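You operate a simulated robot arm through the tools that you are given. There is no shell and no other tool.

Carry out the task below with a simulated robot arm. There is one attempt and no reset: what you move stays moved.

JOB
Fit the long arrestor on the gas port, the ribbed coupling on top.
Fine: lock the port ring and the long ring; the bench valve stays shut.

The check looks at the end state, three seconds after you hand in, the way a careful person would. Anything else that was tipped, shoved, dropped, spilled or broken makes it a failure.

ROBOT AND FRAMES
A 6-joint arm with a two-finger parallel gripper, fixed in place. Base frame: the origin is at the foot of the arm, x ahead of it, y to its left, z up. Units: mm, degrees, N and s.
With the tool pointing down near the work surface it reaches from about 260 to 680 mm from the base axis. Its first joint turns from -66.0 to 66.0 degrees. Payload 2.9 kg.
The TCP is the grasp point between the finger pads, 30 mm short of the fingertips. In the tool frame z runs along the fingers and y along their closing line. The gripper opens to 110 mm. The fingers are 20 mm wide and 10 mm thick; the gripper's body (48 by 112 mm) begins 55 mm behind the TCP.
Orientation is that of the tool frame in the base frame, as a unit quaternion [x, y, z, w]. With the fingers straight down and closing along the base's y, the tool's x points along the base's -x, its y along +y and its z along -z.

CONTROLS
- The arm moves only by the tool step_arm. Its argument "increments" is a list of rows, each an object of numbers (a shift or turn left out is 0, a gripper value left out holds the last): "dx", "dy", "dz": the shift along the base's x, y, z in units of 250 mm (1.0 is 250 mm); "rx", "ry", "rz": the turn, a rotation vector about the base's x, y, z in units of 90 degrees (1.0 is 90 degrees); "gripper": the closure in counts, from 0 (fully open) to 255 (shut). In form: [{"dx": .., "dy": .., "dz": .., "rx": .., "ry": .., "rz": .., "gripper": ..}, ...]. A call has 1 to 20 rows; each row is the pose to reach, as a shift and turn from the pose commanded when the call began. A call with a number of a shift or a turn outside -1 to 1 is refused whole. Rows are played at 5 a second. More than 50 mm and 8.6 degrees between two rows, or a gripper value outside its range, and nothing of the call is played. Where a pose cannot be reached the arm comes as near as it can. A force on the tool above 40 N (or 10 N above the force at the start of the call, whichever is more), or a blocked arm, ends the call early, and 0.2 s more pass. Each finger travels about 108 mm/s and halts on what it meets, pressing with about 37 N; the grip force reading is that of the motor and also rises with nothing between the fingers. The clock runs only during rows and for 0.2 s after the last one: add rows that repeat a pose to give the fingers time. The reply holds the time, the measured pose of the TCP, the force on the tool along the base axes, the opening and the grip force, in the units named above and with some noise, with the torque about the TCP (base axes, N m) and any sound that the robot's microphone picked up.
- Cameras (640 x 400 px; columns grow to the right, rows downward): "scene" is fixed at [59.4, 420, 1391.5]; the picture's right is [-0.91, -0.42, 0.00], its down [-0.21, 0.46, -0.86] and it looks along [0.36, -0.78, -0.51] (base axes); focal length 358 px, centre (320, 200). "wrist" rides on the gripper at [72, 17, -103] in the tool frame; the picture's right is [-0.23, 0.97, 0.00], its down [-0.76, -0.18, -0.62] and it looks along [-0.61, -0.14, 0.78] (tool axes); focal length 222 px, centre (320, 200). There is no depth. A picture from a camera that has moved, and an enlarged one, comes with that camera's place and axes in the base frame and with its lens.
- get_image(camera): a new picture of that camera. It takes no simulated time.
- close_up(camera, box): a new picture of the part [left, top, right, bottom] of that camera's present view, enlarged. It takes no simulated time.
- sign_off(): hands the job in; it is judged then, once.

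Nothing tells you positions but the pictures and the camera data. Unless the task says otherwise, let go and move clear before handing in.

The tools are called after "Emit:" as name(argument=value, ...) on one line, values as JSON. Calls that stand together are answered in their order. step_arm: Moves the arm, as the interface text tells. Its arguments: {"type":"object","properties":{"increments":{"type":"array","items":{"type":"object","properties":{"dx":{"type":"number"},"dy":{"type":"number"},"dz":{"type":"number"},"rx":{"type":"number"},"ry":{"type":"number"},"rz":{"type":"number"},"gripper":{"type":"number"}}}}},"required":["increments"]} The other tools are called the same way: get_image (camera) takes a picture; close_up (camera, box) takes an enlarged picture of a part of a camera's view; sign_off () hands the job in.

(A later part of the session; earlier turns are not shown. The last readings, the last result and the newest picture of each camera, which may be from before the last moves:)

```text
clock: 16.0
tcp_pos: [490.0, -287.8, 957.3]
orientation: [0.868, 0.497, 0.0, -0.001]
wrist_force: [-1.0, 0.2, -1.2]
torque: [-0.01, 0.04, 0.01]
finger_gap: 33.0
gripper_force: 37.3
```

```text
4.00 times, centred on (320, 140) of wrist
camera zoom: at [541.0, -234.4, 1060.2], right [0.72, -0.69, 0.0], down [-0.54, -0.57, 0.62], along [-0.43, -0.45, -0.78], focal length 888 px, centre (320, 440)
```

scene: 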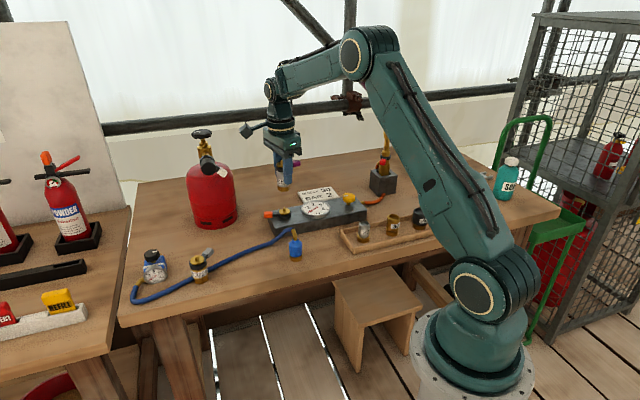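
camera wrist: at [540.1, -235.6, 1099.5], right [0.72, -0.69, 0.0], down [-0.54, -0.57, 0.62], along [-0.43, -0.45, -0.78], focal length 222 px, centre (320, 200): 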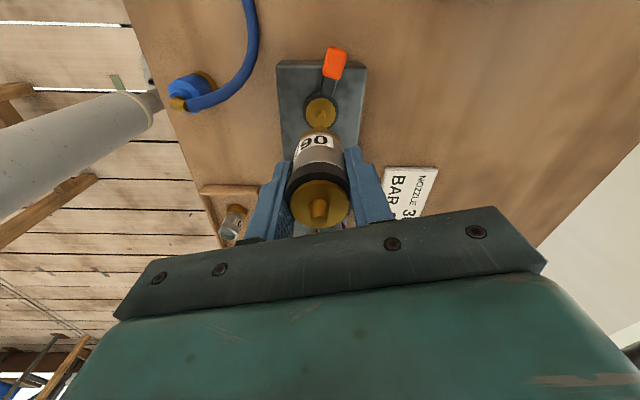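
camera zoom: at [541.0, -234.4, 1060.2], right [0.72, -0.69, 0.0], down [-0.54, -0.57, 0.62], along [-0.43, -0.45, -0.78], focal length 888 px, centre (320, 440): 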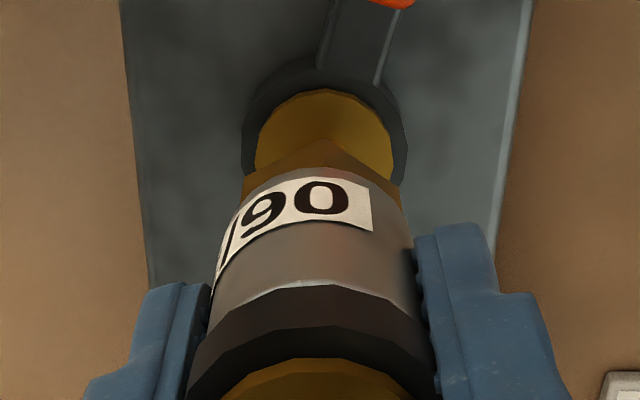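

Scene alignment is dead on and the wrist view shows about 0.7 mm left to correct. I'll apply it and descend slowly in small steps.

Emit:
step_arm(increments=[{"dx": 0.001, "dy": -0.0025, "dz": -0.01}, {"dx": 0.001, "dy": -0.0025, "dz": -0.02}, {"dx": 0.001, "dy": -0.0025, "dz": -0.03}, {"dx": 0.001, "dy": -0.0025, "dz": -0.04}, {"dx": 0.001, "dy": -0.0025, "dz": -0.05}, {"dx": 0.001, "dy": -0.0025, "dz": -0.06}, {"dx": 0.001, "dy": -0.0025, "dz": -0.066}])

Emit:
close_up(camera="scene", box=[260, 180, 316, 226])

Emit:
close_up(camera="wrist", box=[260, 90, 380, 190])

```text
clock: 17.6
tcp_pos: [491.0, -288.5, 940.9]
orientation: [0.868, 0.496, 0.0, 0.0]
wrist_force: [-0.2, -0.1, -1.6]
torque: [-0.04, -0.02, 0.04]
finger_gap: 32.5
gripper_force: 36.6
```

```text
8.70 times, centred on (288, 203) of scene
camera zoom: at [59.5, 420.0, 1391.5], right [-0.91, -0.42, 0.0], down [-0.21, 0.46, -0.86], along [0.36, -0.78, -0.51], focal length 3115 px, centre (598, 174)
```

zoom: 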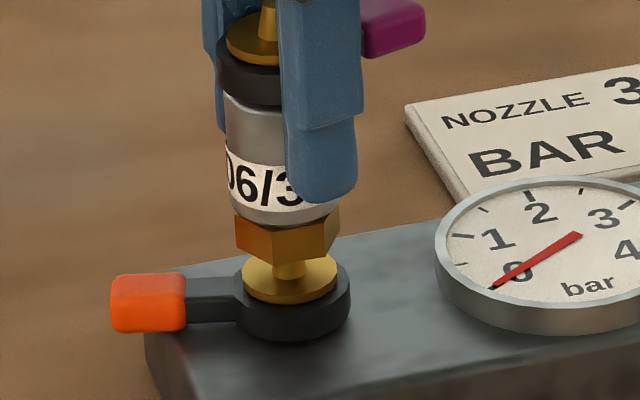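

```text
4.00 times, centred on (320, 140) of wrist
camera zoom: at [542.7, -236.1, 1043.5], right [0.72, -0.69, 0.0], down [-0.54, -0.57, 0.62], along [-0.43, -0.45, -0.78], focal length 888 px, centre (320, 440)
```

zoom: 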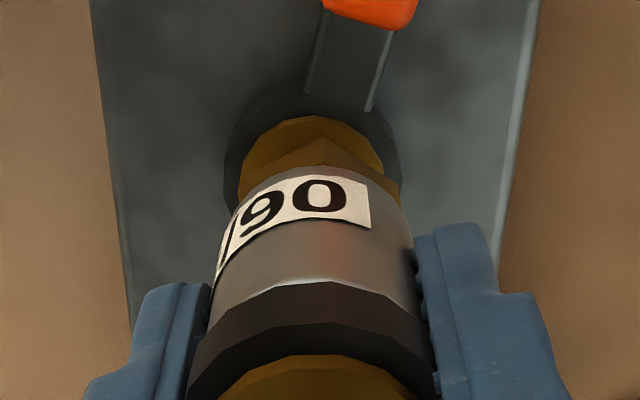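

The spigot is entering under the hex, with no force yet. The wrist view shows about 1.5 mm overshoot sideways, so I'll correct that and keep lowering gently.

Emit:
step_arm(increments=[{"dx": -0.0027, "dy": 0.006}, {"dx": -0.0027, "dy": 0.006}, {"dx": -0.0027, "dy": 0.006}])

Emit:
close_up(camera="scene", box=[260, 180, 316, 226])

Emit:
close_up(camera="wrist", box=[260, 90, 380, 190])

```text
clock: 18.4
tcp_pos: [490.3, -287.5, 941.5]
orientation: [0.868, 0.497, 0.0, 0.0]
wrist_force: [0.2, 0.0, -1.5]
torque: [-0.03, 0.01, -0.01]
finger_gap: 32.6
gripper_force: 37.2
```

```text
8.70 times, centred on (288, 203) of scene
camera zoom: at [59.5, 420.0, 1391.5], right [-0.91, -0.42, 0.0], down [-0.21, 0.46, -0.86], along [0.36, -0.78, -0.51], focal length 3115 px, centre (598, 174)
```

zoom: 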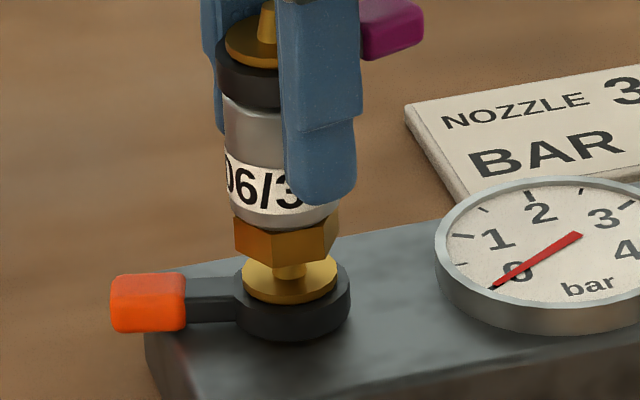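

```text
4.00 times, centred on (320, 140) of wrist
camera zoom: at [542.1, -234.6, 1043.9], right [0.72, -0.69, 0.0], down [-0.54, -0.57, 0.62], along [-0.43, -0.45, -0.78], focal length 888 px, centre (320, 440)
```

zoom: 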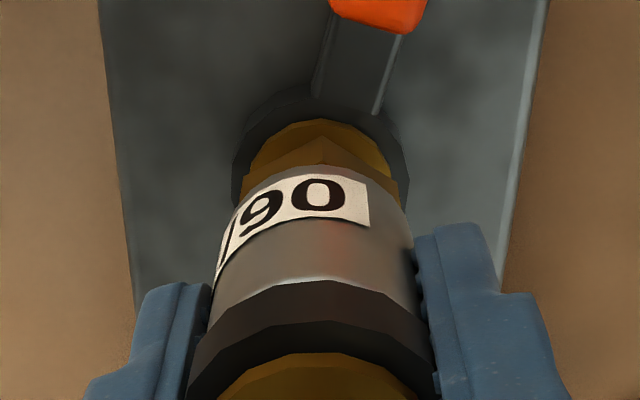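

Both views now agree on alignment. I'll lower in 1.5 mm steps until the contact force shows it has seated.

Emit:
step_arm(increments=[{"dz": -0.006}, {"dz": -0.012}, {"dz": -0.018}, {"dz": -0.024}, {"dz": -0.03}, {"dz": -0.036}])

Emit:
close_up(camera="scene", box=[260, 180, 316, 226])

Emit:
close_up(camera="wrist", box=[260, 90, 380, 190])

```text
clock: 19.8
tcp_pos: [490.1, -287.1, 932.7]
orientation: [0.868, 0.496, 0.0, 0.0]
wrist_force: [-0.4, 1.1, -2.3]
torque: [0.03, -0.02, 0.01]
finger_gap: 32.5
gripper_force: 37.1
```

```text
8.70 times, centred on (288, 203) of scene
camera zoom: at [59.5, 420.0, 1391.5], right [-0.91, -0.42, 0.0], down [-0.21, 0.46, -0.86], along [0.36, -0.78, -0.51], focal length 3115 px, centre (598, 174)
```

zoom: 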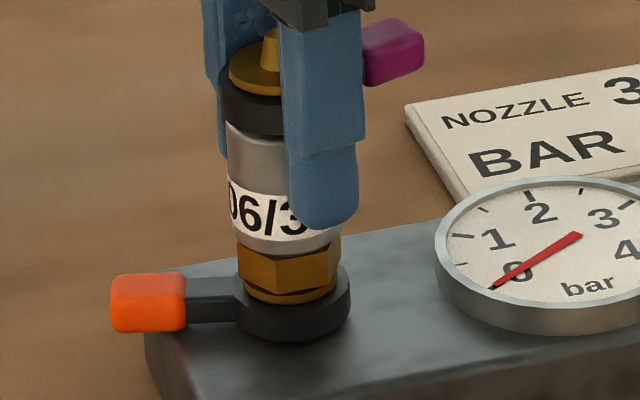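

```text
4.00 times, centred on (320, 140) of wrist
camera zoom: at [541.6, -234.5, 1035.4], right [0.72, -0.69, 0.0], down [-0.54, -0.57, 0.62], along [-0.43, -0.45, -0.78], focal length 888 px, centre (320, 440)
```

zoom: 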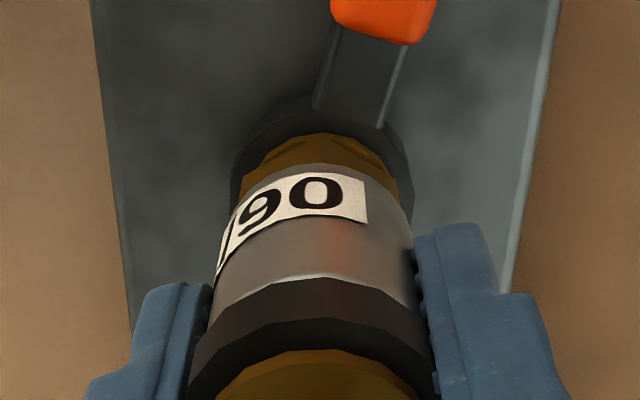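

It's nearly seated with the spigot inside. Continuing down in 1 mm steps.

Emit:
step_arm(increments=[{"dz": -0.004}, {"dz": -0.008}, {"dz": -0.012}, {"dz": -0.016}, {"dz": -0.02}])

Emit:
close_up(camera="scene", box=[260, 180, 316, 226])

```text
clock: 21.0
tcp_pos: [491.9, -287.9, 931.1]
orientation: [0.868, 0.496, 0.001, 0.002]
wrist_force: [-8.2, 4.7, 32.0]
torque: [0.41, 0.67, -0.21]
finger_gap: 32.8
gripper_force: 36.7
```

```text
8.70 times, centred on (288, 203) of scene
camera zoom: at [58.7, 420.4, 1391.4], right [-0.91, -0.42, 0.0], down [-0.21, 0.46, -0.86], along [0.36, -0.78, -0.51], focal length 3115 px, centre (598, 174)
```

zoom: 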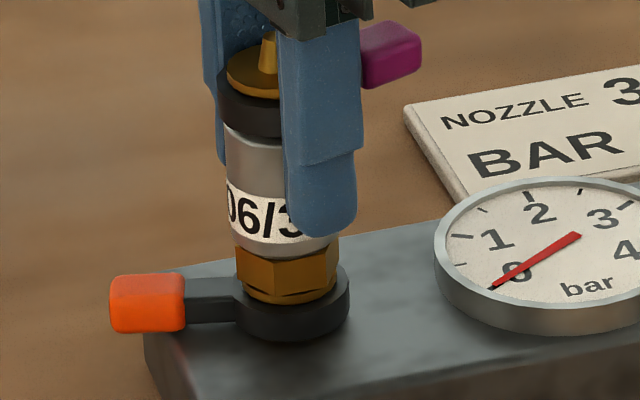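

Firm contact at 32 N means it is seated. I'll ease off the load slightly, then open the fingers.

Emit:
step_arm(increments=[{"dz": 0.004}, {"dz": 0.01}, {"dz": 0.012}, {"dz": 0.012}])

Emit:
close_up(camera="scene", box=[260, 180, 316, 226])

```text
clock: 22.0
tcp_pos: [491.2, -288.6, 928.7]
orientation: [0.868, 0.497, 0.0, 0.001]
wrist_force: [6.8, 3.7, 14.3]
torque: [0.32, 0.28, -0.32]
finger_gap: 32.5
gripper_force: 37.1
```

```text
8.70 times, centred on (288, 203) of scene
camera zoom: at [59.4, 420.2, 1391.4], right [-0.91, -0.42, 0.0], down [-0.21, 0.46, -0.86], along [0.36, -0.78, -0.51], focal length 3115 px, centre (598, 174)
```

zoom: 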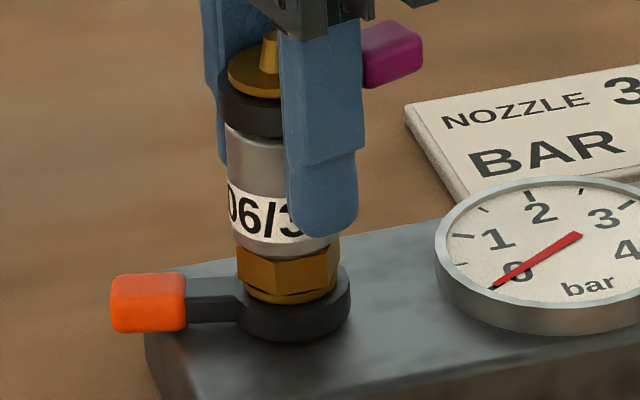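

The residual load is small. Opening the gripper partway to release the arrestor.

Emit:
step_arm(increments=[{"gripper": 160}, {"gripper": 130}, {"gripper": 93}, {"gripper": 93}, {"gripper": 93}])

Emit:
close_up(camera="scene", box=[260, 180, 316, 226])

Emit:
get_image(camera="wrist")

```text
clock: 23.2
tcp_pos: [491.2, -287.7, 929.3]
orientation: [0.868, 0.496, -0.001, 0.0]
wrist_force: [-1.1, 0.0, 0.1]
torque: [-0.06, 0.02, -0.01]
finger_gap: 69.6
gripper_force: 0.0
```

```text
8.70 times, centred on (288, 203) of scene
camera zoom: at [59.4, 420.0, 1391.5], right [-0.91, -0.42, 0.0], down [-0.21, 0.46, -0.86], along [0.36, -0.78, -0.51], focal length 3115 px, centre (598, 174)
```

zoom: 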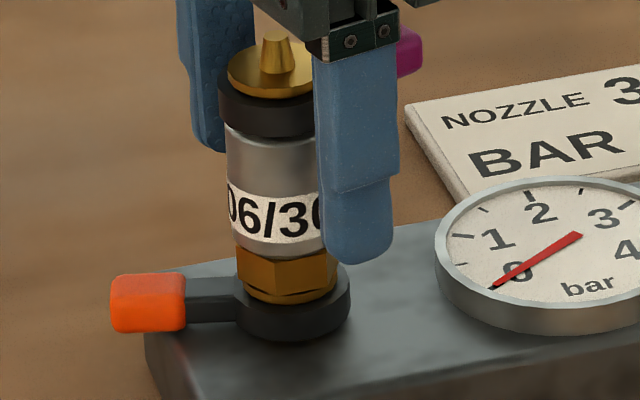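

```text
taken
camera wrist: at [541.5, -235.1, 1032.4], right [0.72, -0.69, 0.0], down [-0.54, -0.57, 0.62], along [-0.43, -0.45, -0.78], focal length 222 px, centre (320, 200)
```

wrist: 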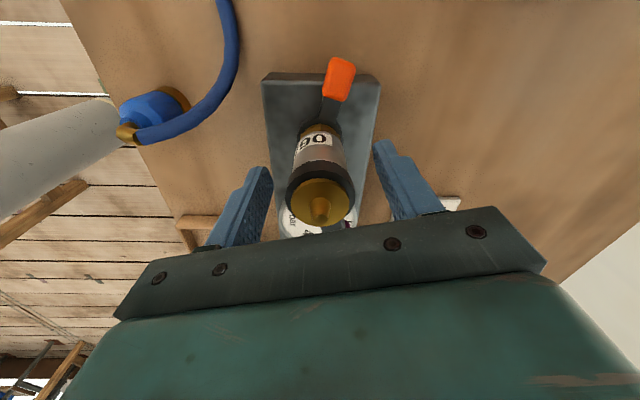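

The arrestor stands on the port by itself and upright. I'll zoom on the hex-to-disc joint to confirm it's fully down.

Emit:
close_up(camera="scene", box=[274, 200, 302, 220])

Emit:
close_up(camera="wrist", box=[280, 100, 370, 235])

```text
16.00 times, centred on (288, 210) of scene
camera zoom: at [59.4, 420.0, 1391.5], right [-0.91, -0.42, 0.0], down [-0.21, 0.46, -0.86], along [0.36, -0.78, -0.51], focal length 5731 px, centre (832, 40)
```

zoom: 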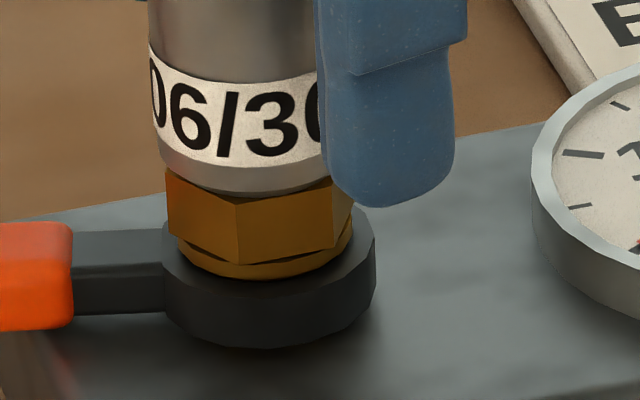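

```text
2.96 times, centred on (325, 168) of wrist
camera zoom: at [541.5, -235.1, 1032.4], right [0.72, -0.69, 0.0], down [-0.54, -0.57, 0.62], along [-0.43, -0.45, -0.78], focal length 658 px, centre (305, 296)
```

zoom: 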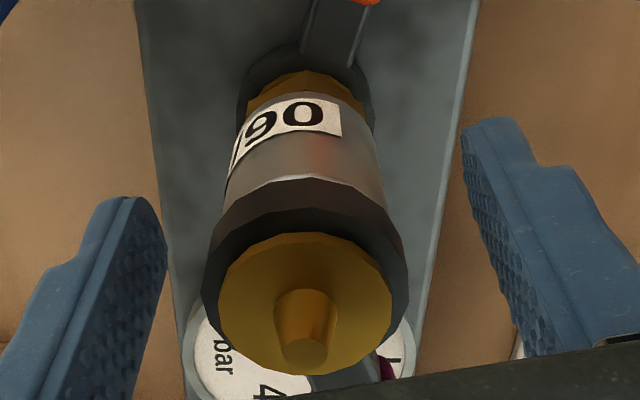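

The hex sits down on the port disc and the arrestor is upright. I'll raise clear, then turn the gripper toward the orange port lever, which points to about +29°.

Emit:
step_arm(increments=[{"dz": 0.06}, {"dz": 0.2}, {"dz": 0.34}, {"dz": 0.44}, {"dz": 0.44}])

Emit:
step_arm(increments=[{"rz": 0.092}, {"rz": 0.184}, {"rz": 0.276}, {"rz": 0.368}, {"rz": 0.46}, {"rz": 0.552}, {"rz": 0.644}, {"rz": 0.736, "dx": 0.02, "dy": 0.01}, {"rz": 0.828, "dx": 0.05, "dy": 0.02}, {"rz": 0.92, "dx": 0.08, "dy": 0.04}, {"rz": 0.96, "dx": 0.11, "dy": 0.06}, {"rz": 0.96, "dx": 0.14, "dy": 0.08}, {"rz": 0.96, "dx": 0.164, "dy": 0.09}, {"rz": 0.96, "dx": 0.164, "dy": 0.09}])

Emit:
step_arm(increments=[{"rz": 0.09}, {"rz": 0.18}, {"rz": 0.27}, {"rz": 0.36}, {"rz": 0.45}, {"rz": 0.54}, {"rz": 0.63}, {"rz": 0.7}, {"rz": 0.7}])

Emit:
get_image(camera="wrist")

Emit:
get_image(camera="scene")

```text
clock: 24.4
tcp_pos: [491.2, -288.3, 1041.1]
orientation: [0.868, 0.496, -0.001, -0.001]
wrist_force: [0.4, 0.0, -0.9]
torque: [-0.02, 0.0, 0.01]
finger_gap: 69.9
gripper_force: 0.1
```

```text
clock: 27.4
tcp_pos: [533.0, -263.7, 1040.9]
orientation: [0.293, 0.956, 0.0, 0.0]
wrist_force: [0.7, -0.2, -0.9]
torque: [-0.03, 0.0, 0.0]
finger_gap: 69.9
gripper_force: 0.1
```

```text
clock: 29.4
tcp_pos: [531.4, -263.1, 1038.9]
orientation: [-0.251, 0.968, 0.001, 0.0]
wrist_force: [0.3, 0.2, -0.5]
torque: [0.0, 0.03, -0.01]
finger_gap: 69.7
gripper_force: 0.2
```

```text
taken
camera wrist: at [459.7, -286.1, 1143.0], right [-0.27, 0.96, 0.0], down [0.75, 0.21, 0.62], along [0.6, 0.17, -0.78], focal length 222 px, centre (320, 200)
```

wrist: 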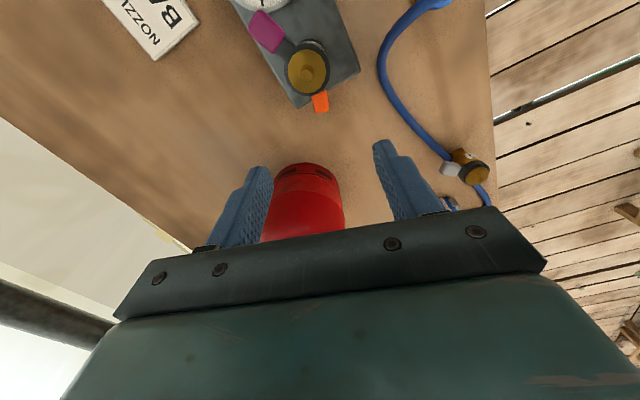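

```text
taken
```

scene: 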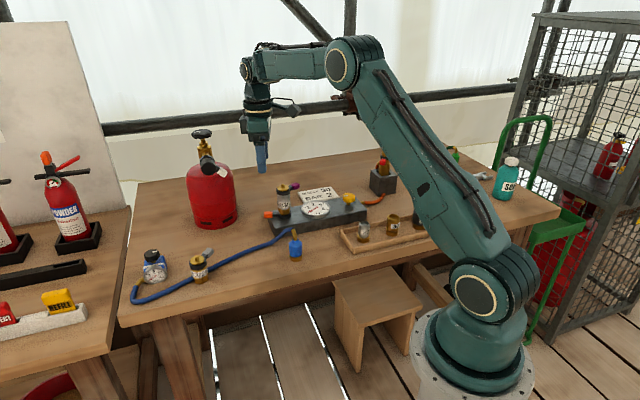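

I'm above the orange lever with the camera on the stack side. Zooming in on the lever and ring to get exact positions.

Emit:
close_up(camera="wrist", box=[230, 0, 390, 125])

Emit:
close_up(camera="scene", box=[255, 175, 319, 230])

```text
3.20 times, centred on (310, 62) of wrist
camera zoom: at [459.7, -286.1, 1143.0], right [-0.27, 0.96, 0.0], down [0.75, 0.21, 0.62], along [0.6, 0.17, -0.78], focal length 711 px, centre (352, 640)
```

zoom: 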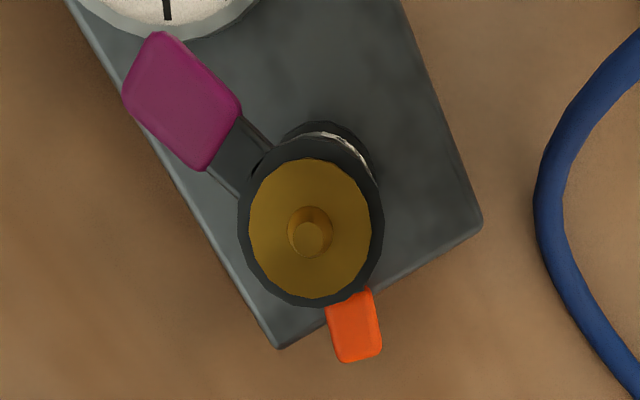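

```text
7.27 times, centred on (287, 202) of scene
camera zoom: at [59.4, 420.0, 1391.5], right [-0.91, -0.42, 0.0], down [-0.21, 0.46, -0.86], along [0.36, -0.78, -0.51], focal length 2605 px, centre (560, 182)
```

zoom: 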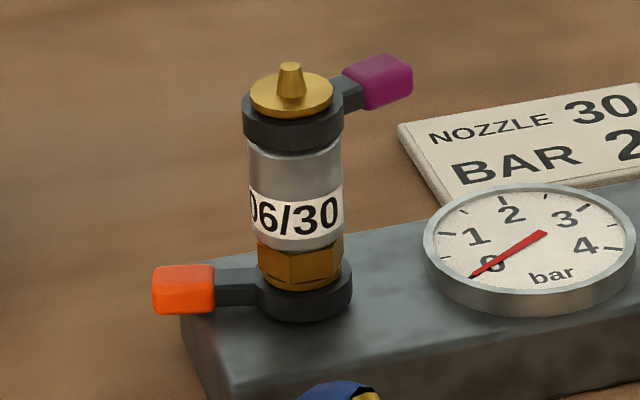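

Port axis is confirmed at (491, -288), with the orange handle centre about 46 mm out at +29.5°. I'll narrow the fingers to about 44 mm and descend over the handle in two stages.

Emit:
step_arm(increments=[{"gripper": 153, "dz": -0.1}, {"gripper": 153, "dz": -0.2}, {"gripper": 153, "dz": -0.3}, {"gripper": 153, "dz": -0.4}, {"gripper": 153, "dz": -0.46}, {"gripper": 153, "dz": -0.46}])

Emit:
get_image(camera="wrist")

Emit:
close_up(camera="scene", box=[240, 160, 330, 230])

Emit:
close_up(camera="wrist", box=[260, 60, 380, 190])

```text
clock: 30.8
tcp_pos: [531.0, -265.4, 925.3]
orientation: [-0.25, 0.968, 0.0, 0.001]
wrist_force: [0.2, 0.2, 0.3]
torque: [0.02, -0.02, -0.04]
finger_gap: 43.8
gripper_force: 0.0
```

```text
taken
camera wrist: at [459.2, -285.6, 1028.2], right [-0.27, 0.96, 0.0], down [0.75, 0.21, 0.62], along [0.6, 0.17, -0.78], focal length 222 px, centre (320, 200)
```

wrist: 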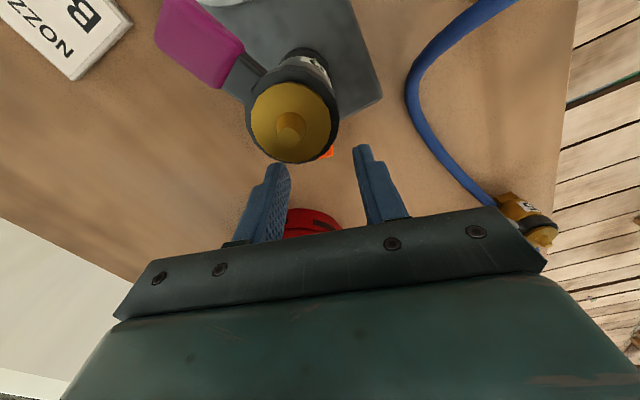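

```text
5.71 times, centred on (285, 195) of scene
camera zoom: at [59.4, 420.0, 1391.5], right [-0.91, -0.42, 0.0], down [-0.21, 0.46, -0.86], along [0.36, -0.78, -0.51], focal length 2047 px, centre (520, 229)
```

zoom: 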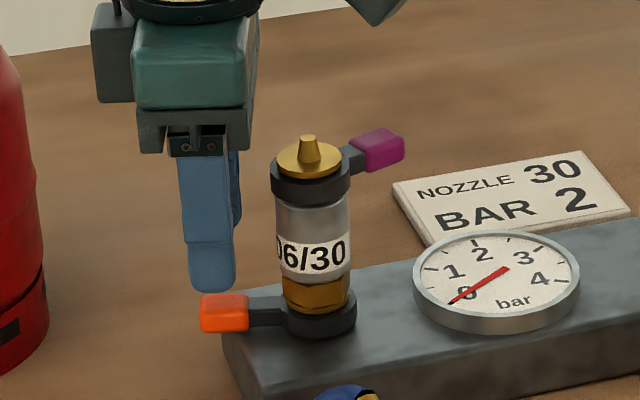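

```text
3.08 times, centred on (320, 125) of wrist
camera zoom: at [459.2, -285.6, 1028.2], right [-0.27, 0.96, 0.0], down [0.75, 0.21, 0.62], along [0.6, 0.17, -0.78], focal length 684 px, centre (320, 431)
```

zoom: 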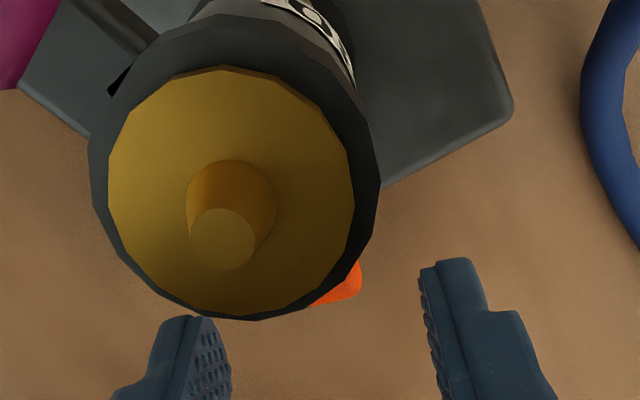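

The fingers straddle the orange handle. Lowering so the tips reach down the handle's sides.

Emit:
step_arm(increments=[{"dz": -0.03}, {"dz": -0.06}, {"dz": -0.09}, {"dz": -0.11}, {"dz": -0.13}, {"dz": -0.13}])

Emit:
close_up(camera="scene", box=[240, 160, 330, 230])

Emit:
get_image(camera="wrist")

```text
clock: 32.2
tcp_pos: [532.7, -264.6, 891.7]
orientation: [-0.249, 0.968, 0.0, 0.0]
wrist_force: [-0.1, 0.5, 0.6]
torque: [-0.03, 0.0, 0.0]
finger_gap: 44.1
gripper_force: 0.0
```

```text
5.71 times, centred on (285, 195) of scene
camera zoom: at [59.4, 420.0, 1391.5], right [-0.91, -0.42, 0.0], down [-0.21, 0.46, -0.86], along [0.36, -0.78, -0.51], focal length 2047 px, centre (520, 229)
```

zoom: 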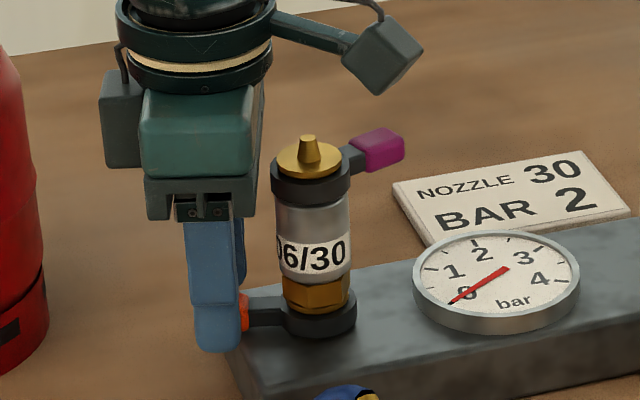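

```text
taken
camera wrist: at [459.9, -286.8, 994.7], right [-0.27, 0.96, 0.0], down [0.75, 0.21, 0.62], along [0.6, 0.17, -0.78], focal length 222 px, centre (320, 200)
```

wrist: 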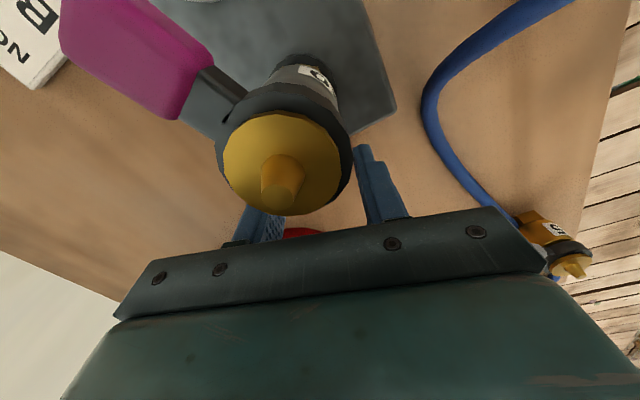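

The fingers are around the orange handle with the camera well clear of the stack. Closing on the handle.

Emit:
step_arm(increments=[{"gripper": 180}, {"gripper": 200}, {"gripper": 255}, {"gripper": 255}])

Emit:
close_up(camera="scene", box=[240, 160, 330, 230])

```text
clock: 33.2
tcp_pos: [531.3, -264.0, 890.7]
orientation: [-0.251, 0.968, 0.001, -0.001]
wrist_force: [-5.8, 8.8, 3.5]
torque: [0.02, 0.6, 0.13]
finger_gap: 15.1
gripper_force: 45.3
```

```text
5.71 times, centred on (285, 195) of scene
camera zoom: at [59.2, 420.3, 1391.4], right [-0.91, -0.42, 0.0], down [-0.21, 0.46, -0.86], along [0.36, -0.78, -0.51], focal length 2047 px, centre (520, 229)
```

zoom: 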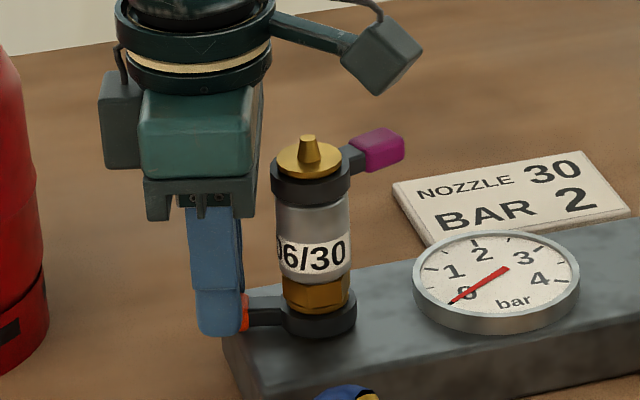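

The handle is gripped. I'll test the counter-clockwise direction with a small arc about the port axis and watch the force.

Emit:
step_arm(increments=[{"dx": -0.0034, "dy": 0.0056, "rz": 0.0222}, {"dx": -0.0069, "dy": 0.0112, "rz": 0.0444}, {"dx": -0.0107, "dy": 0.0166, "rz": 0.0667}, {"dx": -0.0146, "dy": 0.0219, "rz": 0.0889}])

Emit:
close_up(camera="scene", box=[240, 160, 330, 230])

```text
clock: 34.2
tcp_pos: [528.8, -259.5, 891.8]
orientation: [-0.317, 0.949, 0.0, 0.0]
wrist_force: [1.8, -3.5, -8.8]
torque: [-0.3, 0.17, 0.13]
finger_gap: 15.2
gripper_force: 45.1
```

```text
5.71 times, centred on (285, 195) of scene
camera zoom: at [59.6, 419.9, 1391.5], right [-0.91, -0.42, 0.0], down [-0.21, 0.46, -0.86], along [0.36, -0.78, -0.51], focal length 2047 px, centre (520, 229)
```

zoom: 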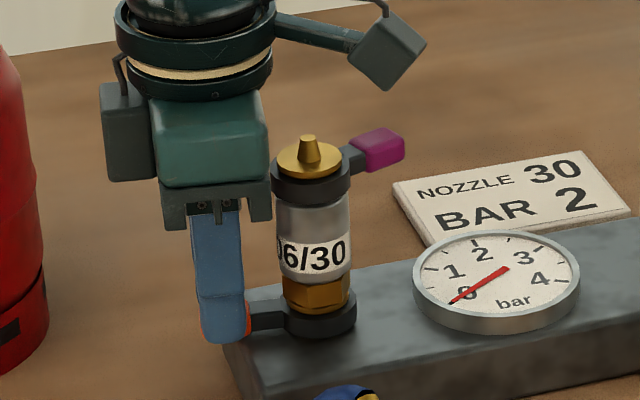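

The lever moves freely counter-clockwise with only a few newtons of drag. Continuing the arc and listening for a click or a stop.

Emit:
step_arm(increments=[{"dx": -0.0084, "dy": 0.0102, "rz": 0.0444}, {"dx": -0.0175, "dy": 0.0197, "rz": 0.0889}, {"dx": -0.0272, "dy": 0.0286, "rz": 0.1333}, {"dx": -0.0375, "dy": 0.0367, "rz": 0.1778}, {"dx": -0.0484, "dy": 0.0442, "rz": 0.2222}, {"dx": -0.0598, "dy": 0.0508, "rz": 0.2667}, {"dx": -0.0716, "dy": 0.0567, "rz": 0.3111}, {"dx": -0.0837, "dy": 0.0617, "rz": 0.3556}])

Emit:
close_up(camera="scene", box=[240, 160, 330, 230])

Emit:
get_image(camera="wrist")

```text
clock: 36.0
tcp_pos: [507.4, -244.2, 892.2]
orientation: [-0.566, 0.824, 0.0, 0.001]
wrist_force: [10.3, -17.1, -23.4]
torque: [-0.72, -0.11, 0.67]
finger_gap: 15.6
gripper_force: 45.2
```

```text
5.71 times, centred on (285, 195) of scene
camera zoom: at [60.1, 419.4, 1391.7], right [-0.91, -0.42, 0.0], down [-0.21, 0.46, -0.86], along [0.36, -0.78, -0.51], focal length 2047 px, centre (520, 229)
```

zoom: 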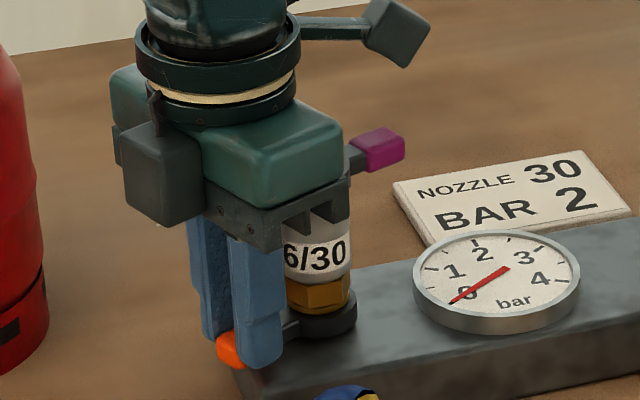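

```text
taken
camera wrist: at [465.1, -306.4, 995.0], right [-0.83, 0.56, 0.0], down [0.44, 0.65, 0.62], along [0.35, 0.51, -0.78], focal length 222 px, centre (320, 200)
```

wrist: 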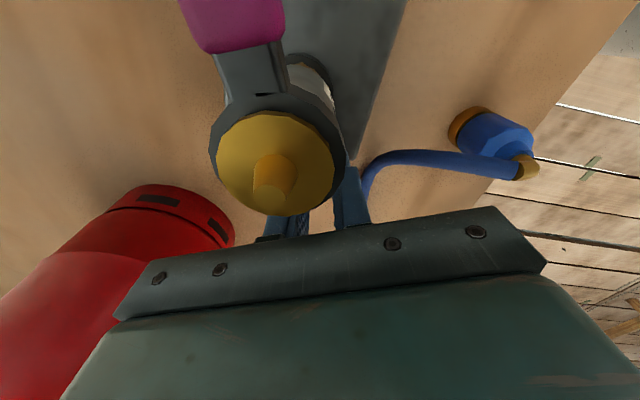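

Resistance has risen to about 16 N tangentially with some vertical strain in the grip, at roughly 69°. I'll open slightly to relieve the strain and check where the lever stands.

Emit:
step_arm(increments=[{"gripper": 200}, {"gripper": 190}, {"gripper": 190}])

Emit:
close_up(camera="scene", box=[255, 190, 319, 230])

Emit:
close_up(camera="wrist", box=[240, 120, 400, 240])

```text
clock: 36.8
tcp_pos: [507.1, -243.4, 892.7]
orientation: [-0.566, 0.824, 0.0, 0.0]
wrist_force: [0.7, 0.6, -0.6]
torque: [-0.01, -0.01, 0.03]
finger_gap: 28.2
gripper_force: 0.1
```

```text
10.00 times, centred on (287, 210) of scene
camera zoom: at [59.4, 420.0, 1391.5], right [-0.91, -0.42, 0.0], down [-0.21, 0.46, -0.86], along [0.36, -0.78, -0.51], focal length 3582 px, centre (650, 100)
```

zoom: 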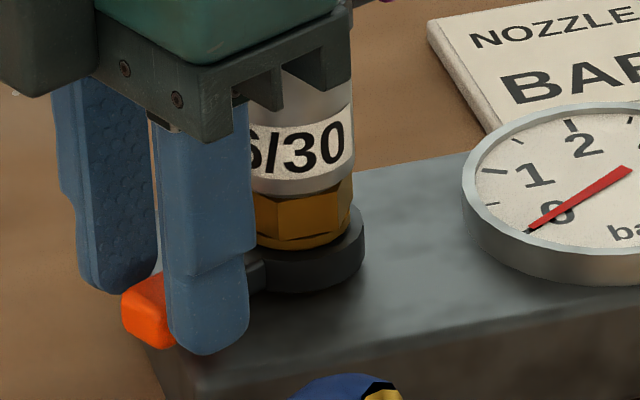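

```text
3.33 times, centred on (320, 180) of wrist
camera zoom: at [464.6, -305.4, 995.8], right [-0.83, 0.56, 0.0], down [0.44, 0.65, 0.62], along [0.35, 0.52, -0.78], focal length 740 px, centre (320, 267)
```

zoom: 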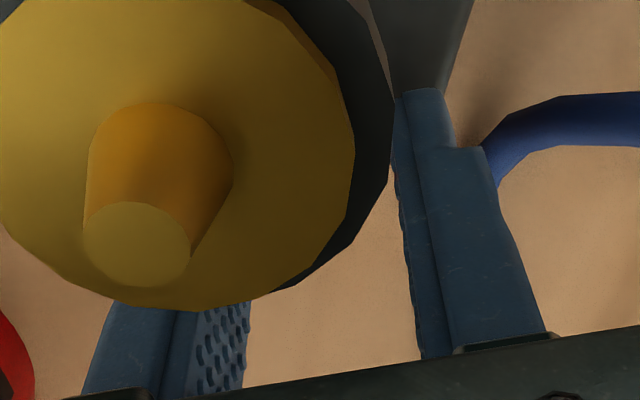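

The lever has followed to about 65–69° and nothing else moved. I'll keep it loosely caged between the fingers and continue the arc counter-clockwise.

Emit:
step_arm(increments=[{"gripper": 203}, {"gripper": 203, "dx": -0.0125, "dy": 0.0039, "rz": 0.0444}, {"gripper": 203, "dx": -0.0253, "dy": 0.0072, "rz": 0.0889}, {"gripper": 203, "dx": -0.0382, "dy": 0.0096, "rz": 0.1333}, {"gripper": 203, "dx": -0.0513, "dy": 0.011, "rz": 0.1778}, {"gripper": 203, "dx": -0.0513, "dy": 0.011, "rz": 0.1778}])

Emit:
close_up(camera="scene", box=[245, 180, 325, 230])

```text
clock: 38.2
tcp_pos: [493.5, -239.9, 893.5]
orientation: [-0.675, 0.738, 0.0, 0.0]
wrist_force: [0.1, 0.5, 0.1]
torque: [0.01, -0.03, 0.01]
finger_gap: 22.8
gripper_force: 0.3
```

```text
8.00 times, centred on (285, 205) of scene
camera zoom: at [59.4, 420.0, 1391.5], right [-0.91, -0.42, 0.0], down [-0.21, 0.46, -0.86], along [0.36, -0.78, -0.51], focal length 2866 px, centre (600, 160)
```

zoom: 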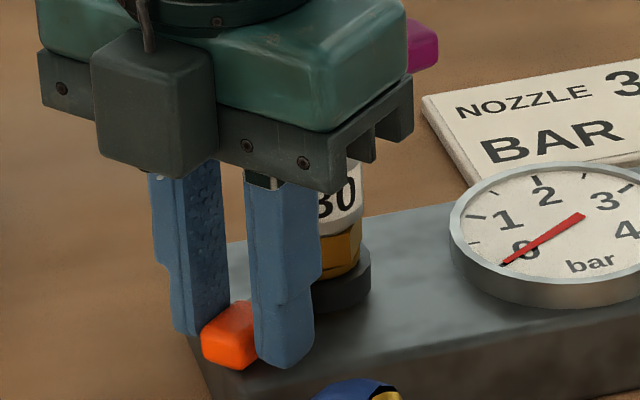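

The lever follows with no static load. Continuing further around.

Emit:
step_arm(increments=[{"dx": -0.0131, "dy": 0.0006, "rz": 0.0444}, {"dx": -0.0263, "dy": 0.0002, "rz": 0.0889}, {"dx": -0.0394, "dy": -0.0011, "rz": 0.1333}, {"dx": -0.0523, "dy": -0.0033, "rz": 0.1778}, {"dx": -0.0523, "dy": -0.0033, "rz": 0.1778}])

Emit:
close_up(camera="scene", box=[245, 180, 325, 230])

```text
clock: 39.4
tcp_pos: [478.9, -242.2, 892.9]
orientation: [0.771, -0.637, 0.0, 0.0]
wrist_force: [0.3, -0.1, 0.2]
torque: [-0.01, 0.01, -0.02]
finger_gap: 22.4
gripper_force: 0.1
```

```text
8.00 times, centred on (285, 205) of scene
camera zoom: at [59.4, 420.0, 1391.5], right [-0.91, -0.42, 0.0], down [-0.21, 0.46, -0.86], along [0.36, -0.78, -0.51], focal length 2866 px, centre (600, 160)
```

zoom: 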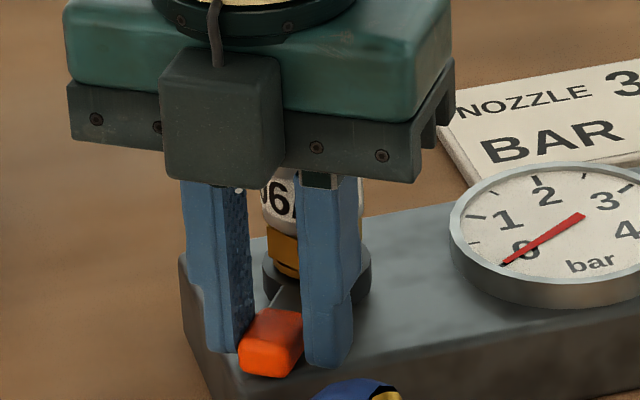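

Still free with the lever at about 98°, roughly 68° of travel. I'll continue slowly, watching for the end stop.

Emit:
step_arm(increments=[{"dx": -0.0128, "dy": -0.0031, "rz": 0.0444}, {"dx": -0.0253, "dy": -0.0071, "rz": 0.0889}, {"dx": -0.0374, "dy": -0.0119, "rz": 0.1333}, {"dx": -0.0492, "dy": -0.0176, "rz": 0.1778}, {"dx": -0.0492, "dy": -0.0176, "rz": 0.1778}])

Emit:
close_up(camera="scene", box=[245, 180, 325, 230])

```text
clock: 40.6
tcp_pos: [470.0, -245.6, 891.9]
orientation: [0.853, -0.522, 0.001, -0.001]
wrist_force: [13.1, 4.3, -2.7]
torque: [-0.06, -0.41, -0.15]
finger_gap: 29.3
gripper_force: 7.3
```

```text
8.00 times, centred on (285, 205) of scene
camera zoom: at [59.8, 420.1, 1391.5], right [-0.91, -0.42, 0.0], down [-0.21, 0.46, -0.86], along [0.36, -0.78, -0.51], focal length 2866 px, centre (600, 160)
```

zoom: 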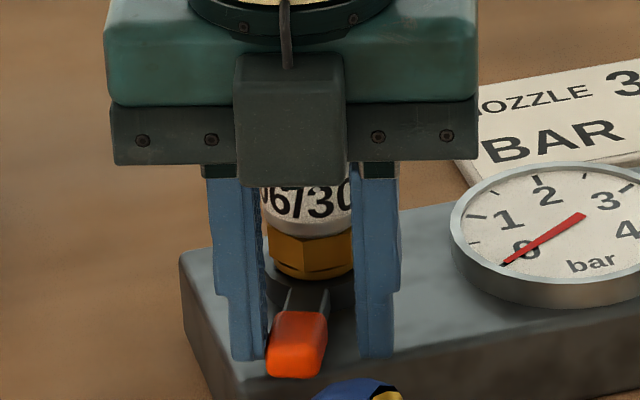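

There's now clear resistance, with the lever at about 105° (roughly 75° of travel). I'll close the grip to press it further and see whether this is a hard stop.

Emit:
step_arm(increments=[{"gripper": 215}, {"gripper": 230}, {"gripper": 255}, {"gripper": 255}])

Emit:
close_up(camera="scene", box=[245, 180, 325, 230])

```text
clock: 41.4
tcp_pos: [474.0, -242.3, 892.9]
orientation: [0.855, -0.518, 0.006, -0.003]
wrist_force: [10.7, 3.9, -5.3]
torque: [-0.19, -0.3, -0.58]
finger_gap: 17.5
gripper_force: 36.2
stopped in row 3: the force on the tool passed its limit at 44 N (the readings are from after the stop); the commanded pose is now the measured one
```

```text
8.00 times, centred on (285, 205) of scene
camera zoom: at [59.8, 420.1, 1391.5], right [-0.91, -0.42, 0.0], down [-0.21, 0.46, -0.86], along [0.36, -0.78, -0.51], focal length 2866 px, centre (600, 160)
```

zoom: 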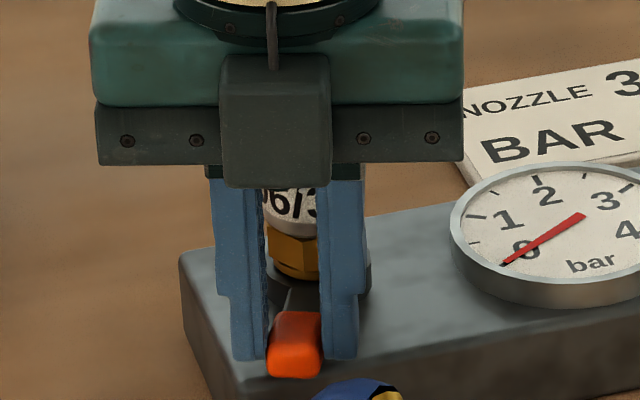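

The lever hit a hard stop at about 104°, so the port ring has swung fully across its range. I'll release and back straight up.

Emit:
step_arm(increments=[{"gripper": 200}, {"gripper": 170}, {"gripper": 150}, {"gripper": 150}, {"gripper": 150, "dz": 0.06}, {"gripper": 150, "dz": 0.2}, {"gripper": 150, "dz": 0.36}, {"gripper": 150, "dz": 0.52}, {"gripper": 150, "dz": 0.6}, {"gripper": 150, "dz": 0.6}])

Emit:
get_image(camera="wrist")

Emit:
close_up(camera="scene", box=[245, 170, 325, 230])

Emit:
get_image(camera="scene")

```text
clock: 43.5
tcp_pos: [471.9, -245.9, 1041.9]
orientation: [0.855, -0.519, 0.005, -0.004]
wrist_force: [-0.3, 0.9, 0.2]
torque: [0.0, -0.01, -0.01]
finger_gap: 45.3
gripper_force: 0.2
```

```text
taken
camera wrist: at [490.0, -319.0, 1145.0], right [-0.97, -0.25, -0.01], down [-0.2, 0.76, 0.62], along [-0.15, 0.6, -0.78], focal length 222 px, centre (320, 200)
```

wrist: 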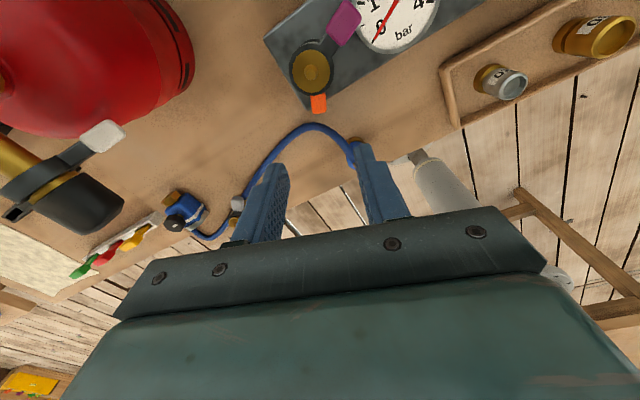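

```text
6.67 times, centred on (285, 200) of scene
camera zoom: at [59.4, 420.0, 1391.5], right [-0.91, -0.42, 0.0], down [-0.21, 0.46, -0.86], along [0.36, -0.78, -0.51], focal length 2388 px, centre (553, 200)
```

zoom: 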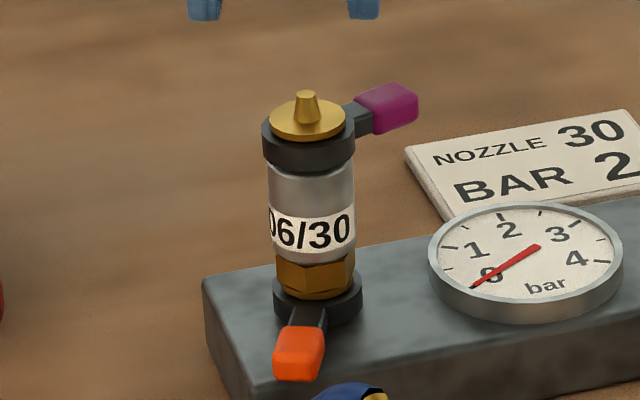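

```text
taken
```

scene: 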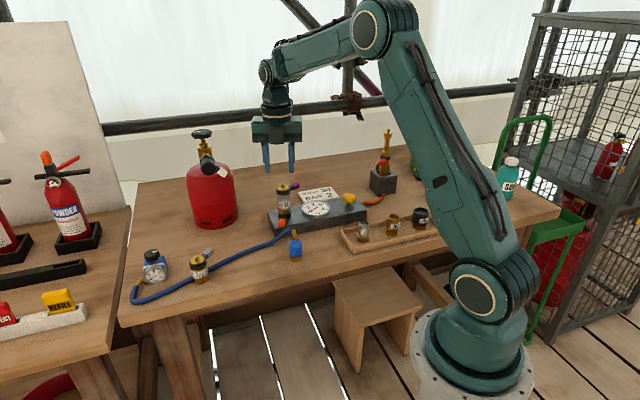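

The orange lever is now at about 104°, against its stop, and the arrestor is still standing. Next I'll level the tool, turn it and move over the blue coupling near (400, -183).

Emit:
step_arm(increments=[{"ry": 0.0081, "rx": -0.001}, {"ry": 0.0081, "rx": -0.001}])

Emit:
step_arm(increments=[{"rz": -0.092, "dx": -0.03, "dy": 0.02}, {"rz": -0.184, "dx": -0.06, "dy": 0.05}, {"rz": -0.276, "dx": -0.09, "dy": 0.08}, {"rz": -0.368, "dx": -0.12, "dy": 0.11}, {"rz": -0.46, "dx": -0.16, "dy": 0.14}, {"rz": -0.552, "dx": -0.2, "dy": 0.17}, {"rz": -0.644, "dx": -0.24, "dy": 0.2}, {"rz": -0.736, "dx": -0.27, "dy": 0.23}, {"rz": -0.828, "dx": -0.285, "dy": 0.25}, {"rz": -0.9, "dx": -0.285, "dy": 0.25}, {"rz": -0.9, "dx": -0.285, "dy": 0.25}])

Emit:
step_arm(increments=[{"rz": -0.092}, {"rz": -0.184}, {"rz": -0.276}, {"rz": -0.368, "dz": -0.03}, {"rz": -0.46, "dz": -0.06}, {"rz": -0.552, "dz": -0.09}, {"rz": -0.644, "dz": -0.12}, {"rz": -0.736, "dz": -0.15}, {"rz": -0.828, "dz": -0.17}, {"rz": -0.85, "dz": -0.17}, {"rz": -0.85, "dz": -0.17}])

Emit:
get_image(camera="wrist")

Emit:
get_image(camera="scene")

```text
clock: 44.1
tcp_pos: [473.2, -245.1, 1042.6]
orientation: [0.855, -0.519, 0.0, 0.001]
wrist_force: [0.8, 0.5, -0.2]
torque: [-0.02, 0.01, 0.04]
finger_gap: 45.3
gripper_force: 0.0
```

```text
clock: 46.5
tcp_pos: [402.1, -182.1, 1042.3]
orientation: [-0.312, 0.95, 0.0, 0.0]
wrist_force: [-0.3, 0.2, 0.2]
torque: [0.0, -0.03, 0.02]
finger_gap: 45.6
gripper_force: 0.1
```

```text
clock: 49.0
tcp_pos: [401.4, -181.0, 1000.0]
orientation: [0.342, 0.94, 0.001, 0.0]
wrist_force: [-0.2, -0.2, 1.0]
torque: [0.01, -0.02, 0.0]
finger_gap: 45.2
gripper_force: 0.1
```

```text
taken
camera wrist: at [357.1, -123.1, 1103.4], right [0.8, 0.6, 0.0], down [0.47, -0.63, 0.62], along [0.37, -0.5, -0.78], focal length 222 px, centre (320, 200)
```

wrist: 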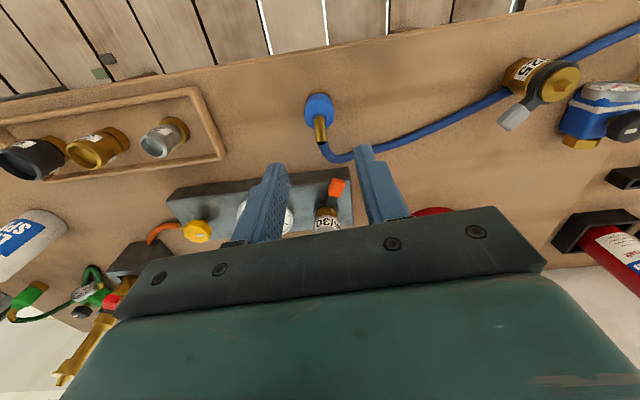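

```text
taken
```

scene: 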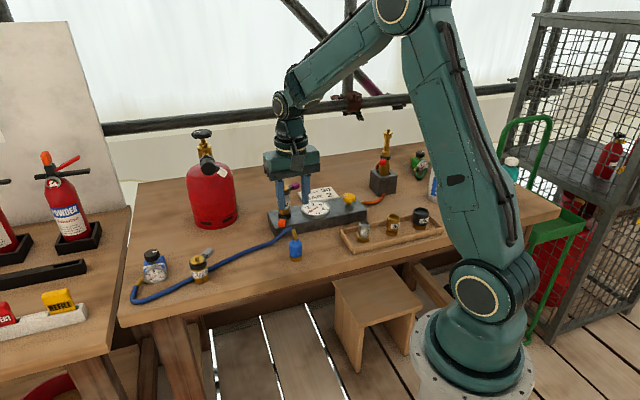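

The tool is over the blue coupling. Zooming in to fix its axis and elbow direction.

Emit:
close_up(camera="wrist", box=[280, 70, 380, 180])

Emit:
close_up(camera="scene", box=[260, 210, 330, 270])

```text
3.64 times, centred on (330, 125) of wrist
camera zoom: at [357.1, -123.1, 1103.4], right [0.8, 0.6, 0.0], down [0.47, -0.63, 0.62], along [0.37, -0.5, -0.78], focal length 808 px, centre (284, 473)
```

zoom: 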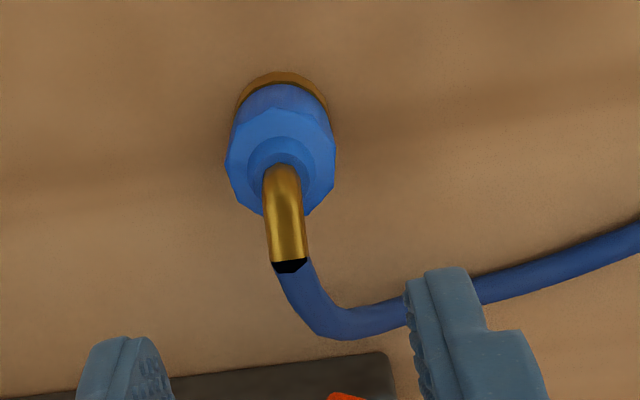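

```text
6.67 times, centred on (295, 240) of scene
camera zoom: at [59.4, 420.0, 1391.5], right [-0.91, -0.42, 0.0], down [-0.21, 0.46, -0.86], along [0.36, -0.78, -0.51], focal length 2388 px, centre (487, -67)
```

zoom: 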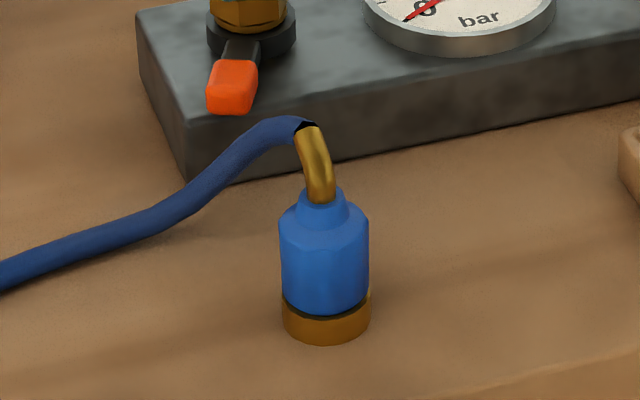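

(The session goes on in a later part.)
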